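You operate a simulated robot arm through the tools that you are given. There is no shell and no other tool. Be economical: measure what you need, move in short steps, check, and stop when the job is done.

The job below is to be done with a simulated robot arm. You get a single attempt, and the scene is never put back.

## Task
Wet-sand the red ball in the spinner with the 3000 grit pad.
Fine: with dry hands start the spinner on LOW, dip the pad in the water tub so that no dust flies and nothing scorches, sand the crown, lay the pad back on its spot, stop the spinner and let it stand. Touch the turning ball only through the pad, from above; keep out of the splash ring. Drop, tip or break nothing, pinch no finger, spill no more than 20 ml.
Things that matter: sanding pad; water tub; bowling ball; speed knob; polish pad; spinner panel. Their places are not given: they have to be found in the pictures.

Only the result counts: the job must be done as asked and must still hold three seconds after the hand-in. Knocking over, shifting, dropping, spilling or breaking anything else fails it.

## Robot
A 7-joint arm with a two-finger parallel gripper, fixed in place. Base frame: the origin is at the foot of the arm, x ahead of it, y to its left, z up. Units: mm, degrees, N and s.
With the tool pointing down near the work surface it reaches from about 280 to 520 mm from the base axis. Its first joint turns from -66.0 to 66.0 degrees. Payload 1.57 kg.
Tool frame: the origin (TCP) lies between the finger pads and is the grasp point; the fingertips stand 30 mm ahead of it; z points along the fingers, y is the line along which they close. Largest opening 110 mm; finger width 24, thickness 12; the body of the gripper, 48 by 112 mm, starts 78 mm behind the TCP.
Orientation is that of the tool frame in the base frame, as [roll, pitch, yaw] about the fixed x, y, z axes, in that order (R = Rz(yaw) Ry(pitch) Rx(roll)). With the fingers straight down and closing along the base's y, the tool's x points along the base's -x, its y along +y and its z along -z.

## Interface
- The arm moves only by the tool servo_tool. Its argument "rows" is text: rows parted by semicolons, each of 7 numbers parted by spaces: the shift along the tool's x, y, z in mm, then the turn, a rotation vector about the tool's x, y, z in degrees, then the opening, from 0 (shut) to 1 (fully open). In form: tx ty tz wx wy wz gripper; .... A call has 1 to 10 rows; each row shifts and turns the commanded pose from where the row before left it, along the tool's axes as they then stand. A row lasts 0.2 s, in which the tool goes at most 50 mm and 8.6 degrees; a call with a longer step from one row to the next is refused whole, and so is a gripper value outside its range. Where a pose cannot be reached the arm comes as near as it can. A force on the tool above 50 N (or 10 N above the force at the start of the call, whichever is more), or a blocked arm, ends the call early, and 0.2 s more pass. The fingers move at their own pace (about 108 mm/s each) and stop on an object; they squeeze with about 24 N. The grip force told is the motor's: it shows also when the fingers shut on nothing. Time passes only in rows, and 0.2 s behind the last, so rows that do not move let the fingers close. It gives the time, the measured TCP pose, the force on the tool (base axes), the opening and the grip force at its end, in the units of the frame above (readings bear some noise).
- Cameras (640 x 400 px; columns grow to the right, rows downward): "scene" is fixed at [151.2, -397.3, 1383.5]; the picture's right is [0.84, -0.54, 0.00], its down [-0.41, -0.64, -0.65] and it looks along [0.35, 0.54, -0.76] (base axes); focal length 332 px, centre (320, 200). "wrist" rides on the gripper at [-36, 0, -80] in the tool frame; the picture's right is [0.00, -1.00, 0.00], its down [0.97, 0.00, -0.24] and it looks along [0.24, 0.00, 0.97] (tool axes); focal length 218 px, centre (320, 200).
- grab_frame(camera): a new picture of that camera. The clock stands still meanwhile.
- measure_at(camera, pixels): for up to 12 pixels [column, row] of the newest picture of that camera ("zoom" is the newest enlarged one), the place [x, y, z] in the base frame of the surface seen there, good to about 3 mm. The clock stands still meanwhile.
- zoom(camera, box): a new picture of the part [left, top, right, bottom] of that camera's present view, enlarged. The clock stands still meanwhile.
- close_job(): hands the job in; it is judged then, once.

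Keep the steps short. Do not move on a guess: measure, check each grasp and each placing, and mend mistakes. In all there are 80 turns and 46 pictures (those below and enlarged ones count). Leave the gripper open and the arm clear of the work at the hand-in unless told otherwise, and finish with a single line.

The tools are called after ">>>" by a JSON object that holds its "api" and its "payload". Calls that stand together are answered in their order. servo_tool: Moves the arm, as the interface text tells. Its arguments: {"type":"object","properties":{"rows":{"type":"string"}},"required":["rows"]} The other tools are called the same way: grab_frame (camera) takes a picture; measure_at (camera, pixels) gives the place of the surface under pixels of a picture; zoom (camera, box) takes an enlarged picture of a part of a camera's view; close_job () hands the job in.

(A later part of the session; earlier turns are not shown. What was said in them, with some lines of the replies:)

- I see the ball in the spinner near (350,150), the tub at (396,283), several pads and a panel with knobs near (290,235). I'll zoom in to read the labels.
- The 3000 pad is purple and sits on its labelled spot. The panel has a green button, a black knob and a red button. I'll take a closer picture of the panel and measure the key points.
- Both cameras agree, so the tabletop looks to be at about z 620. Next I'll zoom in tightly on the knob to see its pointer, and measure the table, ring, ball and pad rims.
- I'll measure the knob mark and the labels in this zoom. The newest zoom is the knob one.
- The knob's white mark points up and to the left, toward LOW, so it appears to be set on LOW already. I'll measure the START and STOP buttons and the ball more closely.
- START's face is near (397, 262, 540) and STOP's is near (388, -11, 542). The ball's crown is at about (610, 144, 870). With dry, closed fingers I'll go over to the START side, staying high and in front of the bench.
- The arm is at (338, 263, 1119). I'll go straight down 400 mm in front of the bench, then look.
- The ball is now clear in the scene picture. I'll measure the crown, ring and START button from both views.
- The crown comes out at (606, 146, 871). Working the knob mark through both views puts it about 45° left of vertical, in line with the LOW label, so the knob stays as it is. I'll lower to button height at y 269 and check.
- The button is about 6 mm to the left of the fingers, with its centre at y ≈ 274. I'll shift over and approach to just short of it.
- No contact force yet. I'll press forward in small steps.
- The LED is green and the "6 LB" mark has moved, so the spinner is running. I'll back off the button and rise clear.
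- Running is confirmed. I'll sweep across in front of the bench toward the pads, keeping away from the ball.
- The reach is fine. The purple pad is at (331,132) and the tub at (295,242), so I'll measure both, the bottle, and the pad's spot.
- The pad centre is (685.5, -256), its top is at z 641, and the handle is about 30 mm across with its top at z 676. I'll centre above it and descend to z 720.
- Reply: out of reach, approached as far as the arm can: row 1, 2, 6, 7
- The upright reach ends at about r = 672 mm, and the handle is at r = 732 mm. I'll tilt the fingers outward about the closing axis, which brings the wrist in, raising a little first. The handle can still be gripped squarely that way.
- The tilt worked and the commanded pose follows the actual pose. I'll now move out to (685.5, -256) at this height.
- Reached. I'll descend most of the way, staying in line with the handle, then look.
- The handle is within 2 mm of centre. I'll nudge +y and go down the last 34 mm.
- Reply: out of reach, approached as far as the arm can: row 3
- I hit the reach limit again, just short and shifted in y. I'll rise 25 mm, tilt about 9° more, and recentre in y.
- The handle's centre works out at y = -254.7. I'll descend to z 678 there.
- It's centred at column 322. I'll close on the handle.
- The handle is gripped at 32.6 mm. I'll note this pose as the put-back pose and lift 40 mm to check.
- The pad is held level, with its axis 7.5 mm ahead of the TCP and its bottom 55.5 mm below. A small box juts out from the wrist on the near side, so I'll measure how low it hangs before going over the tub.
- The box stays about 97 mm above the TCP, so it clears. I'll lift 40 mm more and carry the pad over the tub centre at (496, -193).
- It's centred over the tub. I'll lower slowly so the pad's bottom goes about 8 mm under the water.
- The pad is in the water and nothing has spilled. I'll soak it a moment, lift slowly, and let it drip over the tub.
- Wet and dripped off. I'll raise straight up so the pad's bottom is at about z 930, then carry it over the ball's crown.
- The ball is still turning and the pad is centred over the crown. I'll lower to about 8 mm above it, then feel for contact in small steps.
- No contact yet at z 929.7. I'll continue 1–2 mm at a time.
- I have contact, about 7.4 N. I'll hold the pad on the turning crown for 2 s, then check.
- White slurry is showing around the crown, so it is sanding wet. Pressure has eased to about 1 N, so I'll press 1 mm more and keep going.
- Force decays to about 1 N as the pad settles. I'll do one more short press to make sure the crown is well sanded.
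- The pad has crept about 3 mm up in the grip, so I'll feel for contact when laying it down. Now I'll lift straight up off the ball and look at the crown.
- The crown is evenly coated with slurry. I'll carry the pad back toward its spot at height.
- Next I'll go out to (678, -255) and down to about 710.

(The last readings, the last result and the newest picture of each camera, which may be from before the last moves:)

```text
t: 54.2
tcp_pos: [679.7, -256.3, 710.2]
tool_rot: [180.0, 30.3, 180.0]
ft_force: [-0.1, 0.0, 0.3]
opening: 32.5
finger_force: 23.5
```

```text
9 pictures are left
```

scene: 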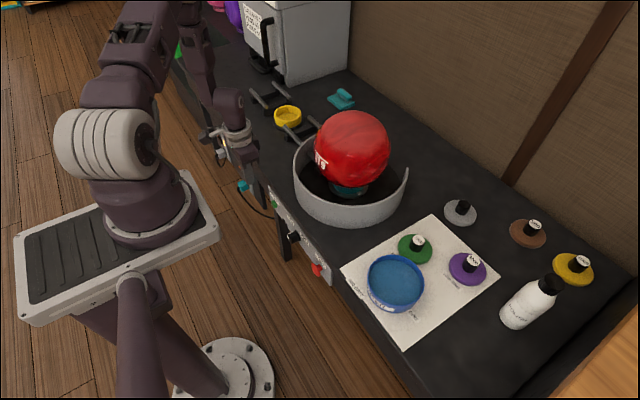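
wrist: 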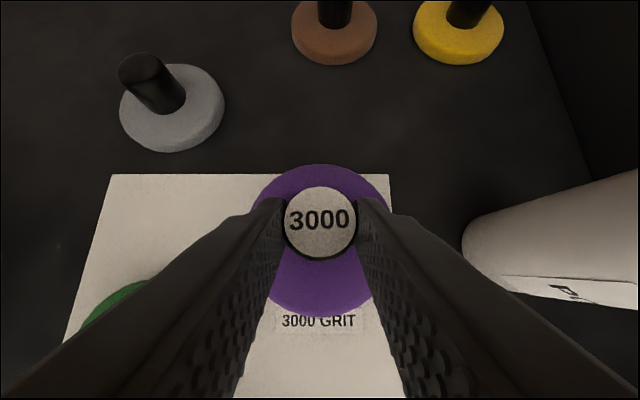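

It lines up with its label as before. I'll lower to about z 680, then feel.

>>> {"api": "servo_tool", "payload": {"rows": "6 0.5 8.2 0 0 0 0;5 0.5 8.6 0 0 0 0;5 0 8.6 0 0 0 0;0 0 0 0 0 0 0"}}

>>> {"api": "servo_tool", "payload": {"rows": "0.75 0 1.3 0 0 0 0;0.75 0 1.3 0 0 0 0;0 0 0 0 0 0 0"}}

```text
t: 55.2
tcp_pos: [678.2, -255.0, 680.2]
tool_rot: [180.0, 30.3, -180.0]
ft_force: [1.0, -0.5, -0.2]
opening: 32.7
finger_force: 24.5
```

```text
t: 56.0
tcp_pos: [679.7, -254.4, 677.0]
tool_rot: [-180.0, 30.4, -179.9]
ft_force: [-0.7, -0.3, -0.8]
opening: 32.6
finger_force: 24.2
```

>>> {"api": "servo_tool", "payload": {"rows": "0.5 0 0.87 0 0 0 0;0.5 0 0.87 0 0 0 0;0 0 0 0 0 0 0"}}

```text
t: 56.8
tcp_pos: [678.9, -254.5, 676.8]
tool_rot: [-179.9, 30.7, 179.9]
ft_force: [-0.8, 0.3, 14.3]
opening: 32.7
finger_force: 24.4
```

Firm contact with the bench at 14 N. I'll ease up half a millimetre and open.

>>> {"api": "servo_tool", "payload": {"rows": "-0.4 0 -0.7 0 0 0 0;0 0 0 0 0 0 0.35;0 0 0 0 0 0 0.45;0 0 0 0 0 0 0.5;0 0 0 0 0 0 0.5"}}

>>> {"api": "servo_tool", "payload": {"rows": "-7.5 0 -13 0 0 0 0.5;-15 0 -26 0 0 0 0.5;-20 0 -34.5 0 0 0 0.5;0 0 0 0 0 0 0.5"}}

>>> {"api": "grab_frame", "payload": {"camera": "wrist"}}

```text
t: 58.0
tcp_pos: [677.2, -253.9, 676.4]
tool_rot: [180.0, 30.3, 180.0]
ft_force: [-0.1, -0.4, 0.4]
opening: 55.1
finger_force: 0.1
```

```text
t: 59.0
tcp_pos: [678.4, -253.6, 761.6]
tool_rot: [180.0, 30.5, 179.9]
ft_force: [0.6, -0.2, -0.1]
opening: 55.3
finger_force: 0.1
```

```text
8 pictures are left
```

wrist: 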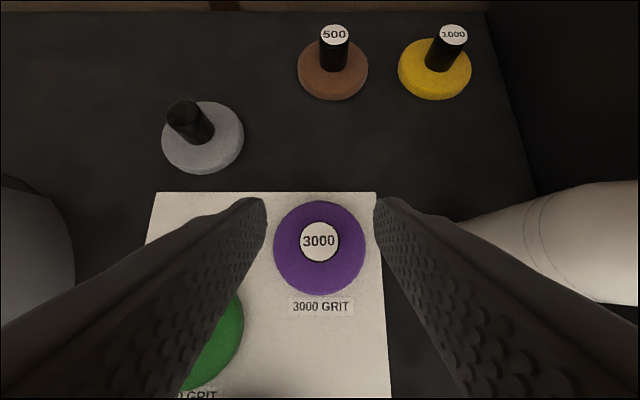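

The pad is back on its 3000 GRIT spot. Now I'll rise, retreat in front of the bench, straighten the tool and close the fingers, ready for STOP.

>>> {"api": "servo_tool", "payload": {"rows": "-17.7 0 -30.2 0 0 0 0.5;-17.7 0 -30.2 0 0 0 0.5;-17.7 0 -30.2 0 0 0 0.5;-17.7 0 -30.2 0 0 0 0.5"}}

>>> {"api": "servo_tool", "payload": {"rows": "30 25.5 -17.6 0 0 0 0.5;30 25.5 -17.6 0 0 0 0.5;30 25.5 -17.6 0 0 0 0.5;30 25.5 -17.6 0 0 0 0.5;30 25.5 -17.6 0 0 0 0.3;30 25.5 -17.6 0 0 0 0;30 25.5 -17.6 0 0 0 0;30 25.5 -17.6 0 0 0 0;30 25.5 -17.6 0 0 0 0;30 25.5 -17.6 0 0 0 0"}}

>>> {"api": "servo_tool", "payload": {"rows": "0 0 0 0 7.6 0 0;0 0 0 0 7.6 0 0;0 0 0 0 7.6 0 0;0 0 0 0 7.6 0 0;0 0 0 0 0 0 0"}}

```text
t: 60.0
tcp_pos: [678.1, -254.7, 900.7]
tool_rot: [179.9, 30.4, -179.9]
ft_force: [0.3, -0.7, 0.5]
opening: 55.2
finger_force: 0.1
```

```text
t: 62.2
tcp_pos: [424.5, -69.6, 901.4]
tool_rot: [180.0, 30.4, 179.8]
ft_force: [0.2, -0.3, -0.9]
opening: 0.0
finger_force: 21.6
out of reach, approached as far as the arm can: row 8, 9, 10
```

```text
t: 63.4
tcp_pos: [425.0, -68.8, 901.4]
tool_rot: [-179.9, 0.0, 180.0]
ft_force: [1.4, -0.8, 0.1]
opening: 0.0
finger_force: 21.2
```

The tool is upright at (425, -69, 901). I'll move to (340, 0) and descend to about z 650.

>>> {"api": "servo_tool", "payload": {"rows": "28 23 0 0 0 0 0;28 23 0 0 0 0 0;29 23 0 0 0 0 0;0 0 40 0 0 0 0;0 0 45 0 0 0 0;0 0 45 0 0 0 0;0 0 45 0 0 0 0;0 0 45 0 0 0 0;0 0 30 0 0 0 0;0 0 0 0 0 0 0"}}

>>> {"api": "grab_frame", "payload": {"camera": "wrist"}}

```text
t: 65.6
tcp_pos: [339.0, -0.2, 650.6]
tool_rot: [-179.9, 0.0, 179.9]
ft_force: [1.0, -0.4, -0.7]
opening: 0.1
finger_force: 21.6
```

```text
7 pictures are left
```

wrist: 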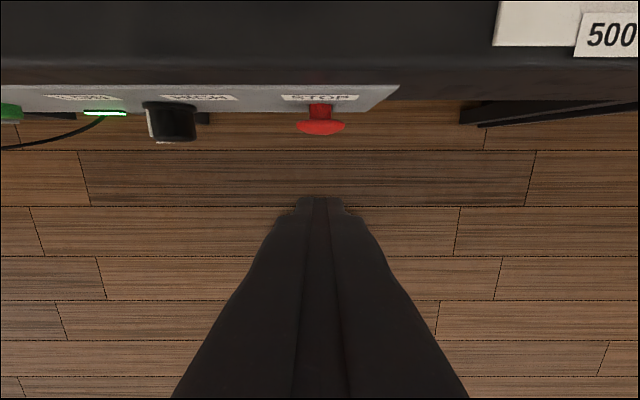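

STOP is dead centre at column 320, y ≈ 0. I'll descend to z 565 and approach.

>>> {"api": "servo_tool", "payload": {"rows": "0 0 40 0 0 0 0;0 0 35 0 0 0 0;0 0 10 0 0 0 0;-15 0 0 0 0 0 0;-12 0 0 0 0 0 0;-4 0 0 0 0 0 0;-3 0 0 0 0 0 0;0 0 0 0 0 0 0"}}

```text
t: 67.4
tcp_pos: [373.5, 0.4, 565.4]
tool_rot: [180.0, 0.0, -180.0]
ft_force: [-0.4, 0.4, 0.1]
opening: 0.0
finger_force: 21.3
```

I'll press in 2 mm steps.

>>> {"api": "servo_tool", "payload": {"rows": "-2 0 0 0 0 0 0;-2 0 0 0 0 0 0;-2 0 0 0 0 0 0;-1 0 0 0 0 0 0"}}

>>> {"api": "zoom", "payload": {"camera": "scene", "box": [260, 90, 420, 290]}}

```text
t: 68.4
tcp_pos: [380.6, -0.2, 565.4]
tool_rot: [-180.0, -0.1, 180.0]
ft_force: [-6.6, -0.8, -1.3]
opening: 0.2
finger_force: 20.9
```

```text
2.00 times, centred on (340, 190) of scene
```

zoom: 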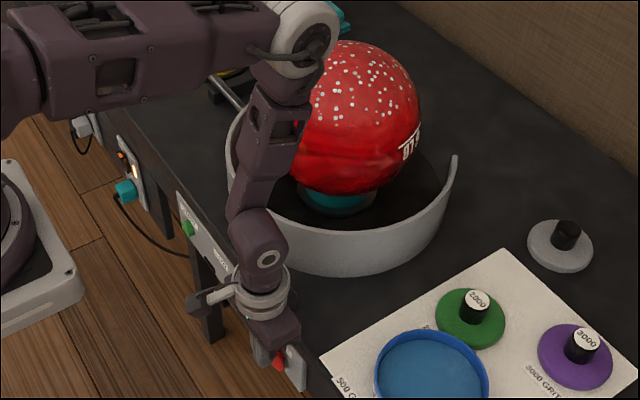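

Pressed with about 6.6 N. I'll back off, open the gripper, rise clear, and check that the LED is out and the ball stands still.

>>> {"api": "servo_tool", "payload": {"rows": "10 0 0 0 0 0 0;25 0 0 0 0 0 0;10 0 0 0 0 0 0;0 0 -45 0 0 0 0;0 0 -45 0 0 0 0;0 0 -45 0 0 0 0;0 0 -45 0 0 0 0.5;0 0 -45 0 0 0 1;0 0 -45 0 0 0 1;0 0 -45 0 0 0 1"}}

>>> {"api": "zoom", "payload": {"camera": "scene", "box": [220, 90, 440, 290]}}

>>> {"api": "grab_frame", "payload": {"camera": "wrist"}}

```text
t: 70.6
tcp_pos: [334.9, -0.4, 881.9]
tool_rot: [-179.9, -0.1, -180.0]
ft_force: [-0.4, 0.3, -0.5]
opening: 109.8
finger_force: 0.1
```

```text
2.00 times, centred on (330, 190) of scene
```

zoom: 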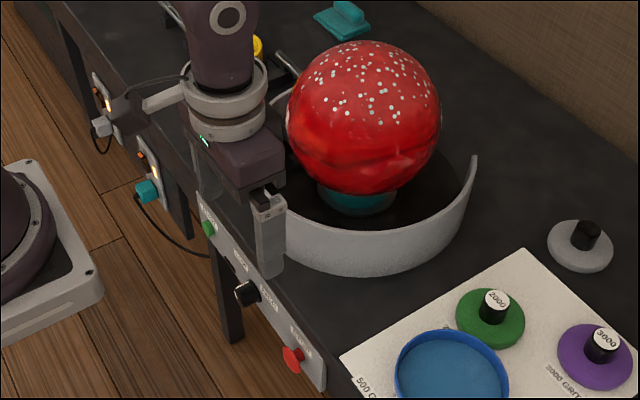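

```text
4 pictures are left
```

wrist: 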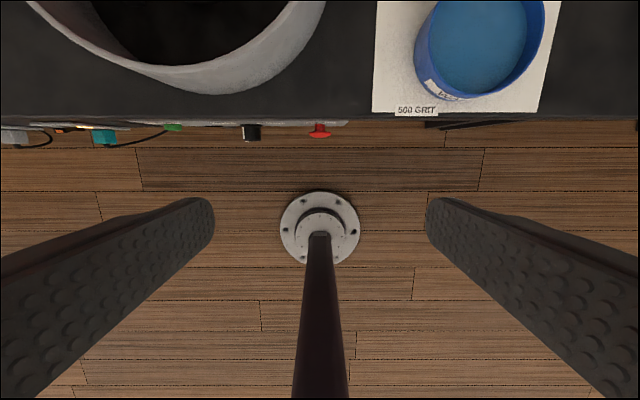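

The LED is out. I'll wait with the arm rising to clear the view, then compare two pictures to be sure the ball stands still.

>>> {"api": "servo_tool", "payload": {"rows": "0 -40 -45 0 0 0 1;0 -40 -45 0 0 0 1;0 -40 0 0 0 0 1;0 0 0 0 0 0 1;0 0 0 0 0 0 1;0 0 0 0 0 0 1;0 0 0 0 0 0 1;0 0 0 0 0 0 1;0 0 0 0 0 0 1;0 0 0 0 0 0 1"}}

>>> {"api": "zoom", "payload": {"camera": "scene", "box": [220, 90, 440, 290]}}

>>> {"api": "servo_tool", "payload": {"rows": "0 0 0 0 0 0 1;0 0 0 0 0 0 1;0 0 0 0 0 0 1;0 0 0 0 0 0 1"}}

>>> {"api": "grab_frame", "payload": {"camera": "scene"}}

>>> {"api": "zoom", "payload": {"camera": "scene", "box": [220, 90, 440, 290]}}

```text
refused: row 1 steps farther than a row can; nothing moved
```

```text
2.00 times, centred on (330, 190) of scene
```

zoom: 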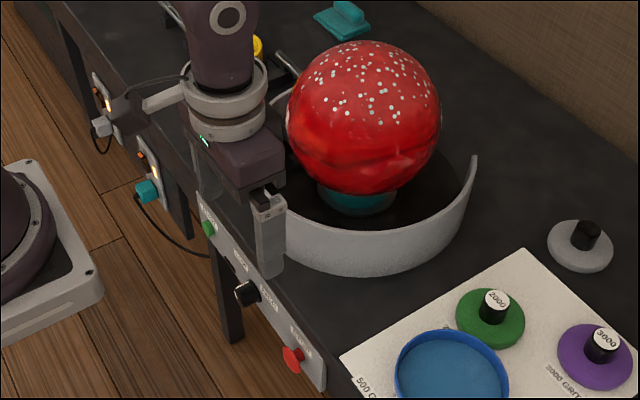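

```text
t: 71.6
tcp_pos: [335.9, 0.1, 882.0]
tool_rot: [179.9, -0.1, 179.9]
ft_force: [-0.1, 0.2, -0.3]
opening: 110.0
finger_force: 0.0
```

```text
2 pictures are left
```

scene: 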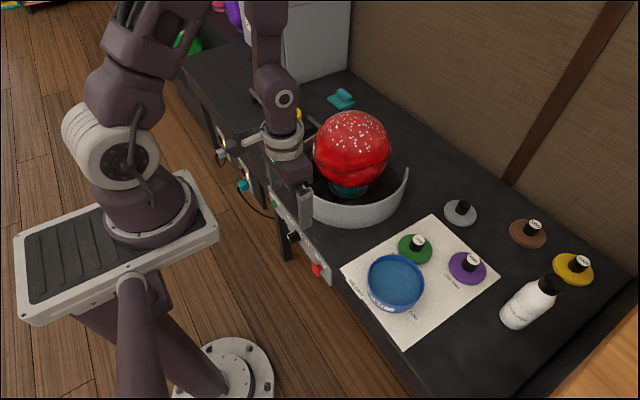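

```text
2.00 times, centred on (330, 190) of scene
```

zoom: 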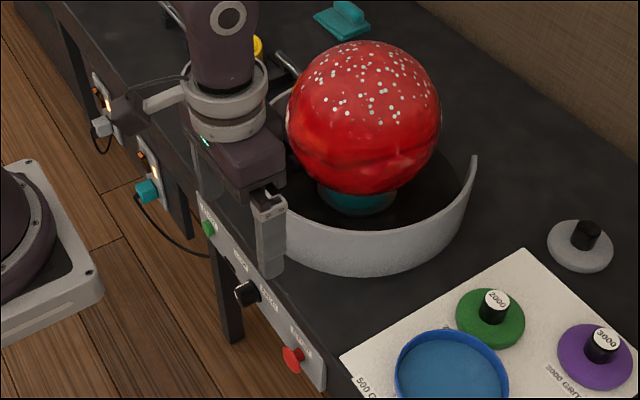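

The ball looks identical one second apart, so it is standing still. I'll move the arm up clear of the work and wait a little.

>>> {"api": "servo_tool", "payload": {"rows": "0 -25 -30 0 0 0 1;0 -25 -30 0 0 0 1;0 -25 -30 0 0 0 1;0 -25 -30 0 0 0 1;0 -25 -30 0 0 0 1;0 0 0 0 0 0 1;0 0 0 0 0 0 1;0 0 0 0 0 0 1"}}

>>> {"api": "zoom", "payload": {"camera": "scene", "box": [200, 80, 620, 350]}}

```text
t: 73.4
tcp_pos: [334.2, -126.2, 1030.5]
tool_rot: [179.9, 0.0, 180.0]
ft_force: [-0.5, 0.5, -0.5]
opening: 110.0
finger_force: 0.0
```

```text
1.48 times, centred on (410, 215) of scene
```

zoom: 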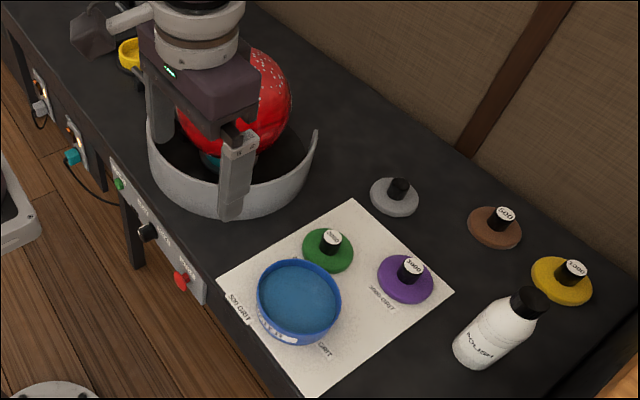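

Everything is in place, the LED is off and the arm is clear with the gripper open. I'm handing in.

>>> {"api": "close_job", "payload": {}}

```text
The job is handed in.
```

I wet-sanded the ball's crown with the 3000 pad on LOW, put the pad back on its spot, and stopped the spinner; the ball is standing still and I saw no spill.
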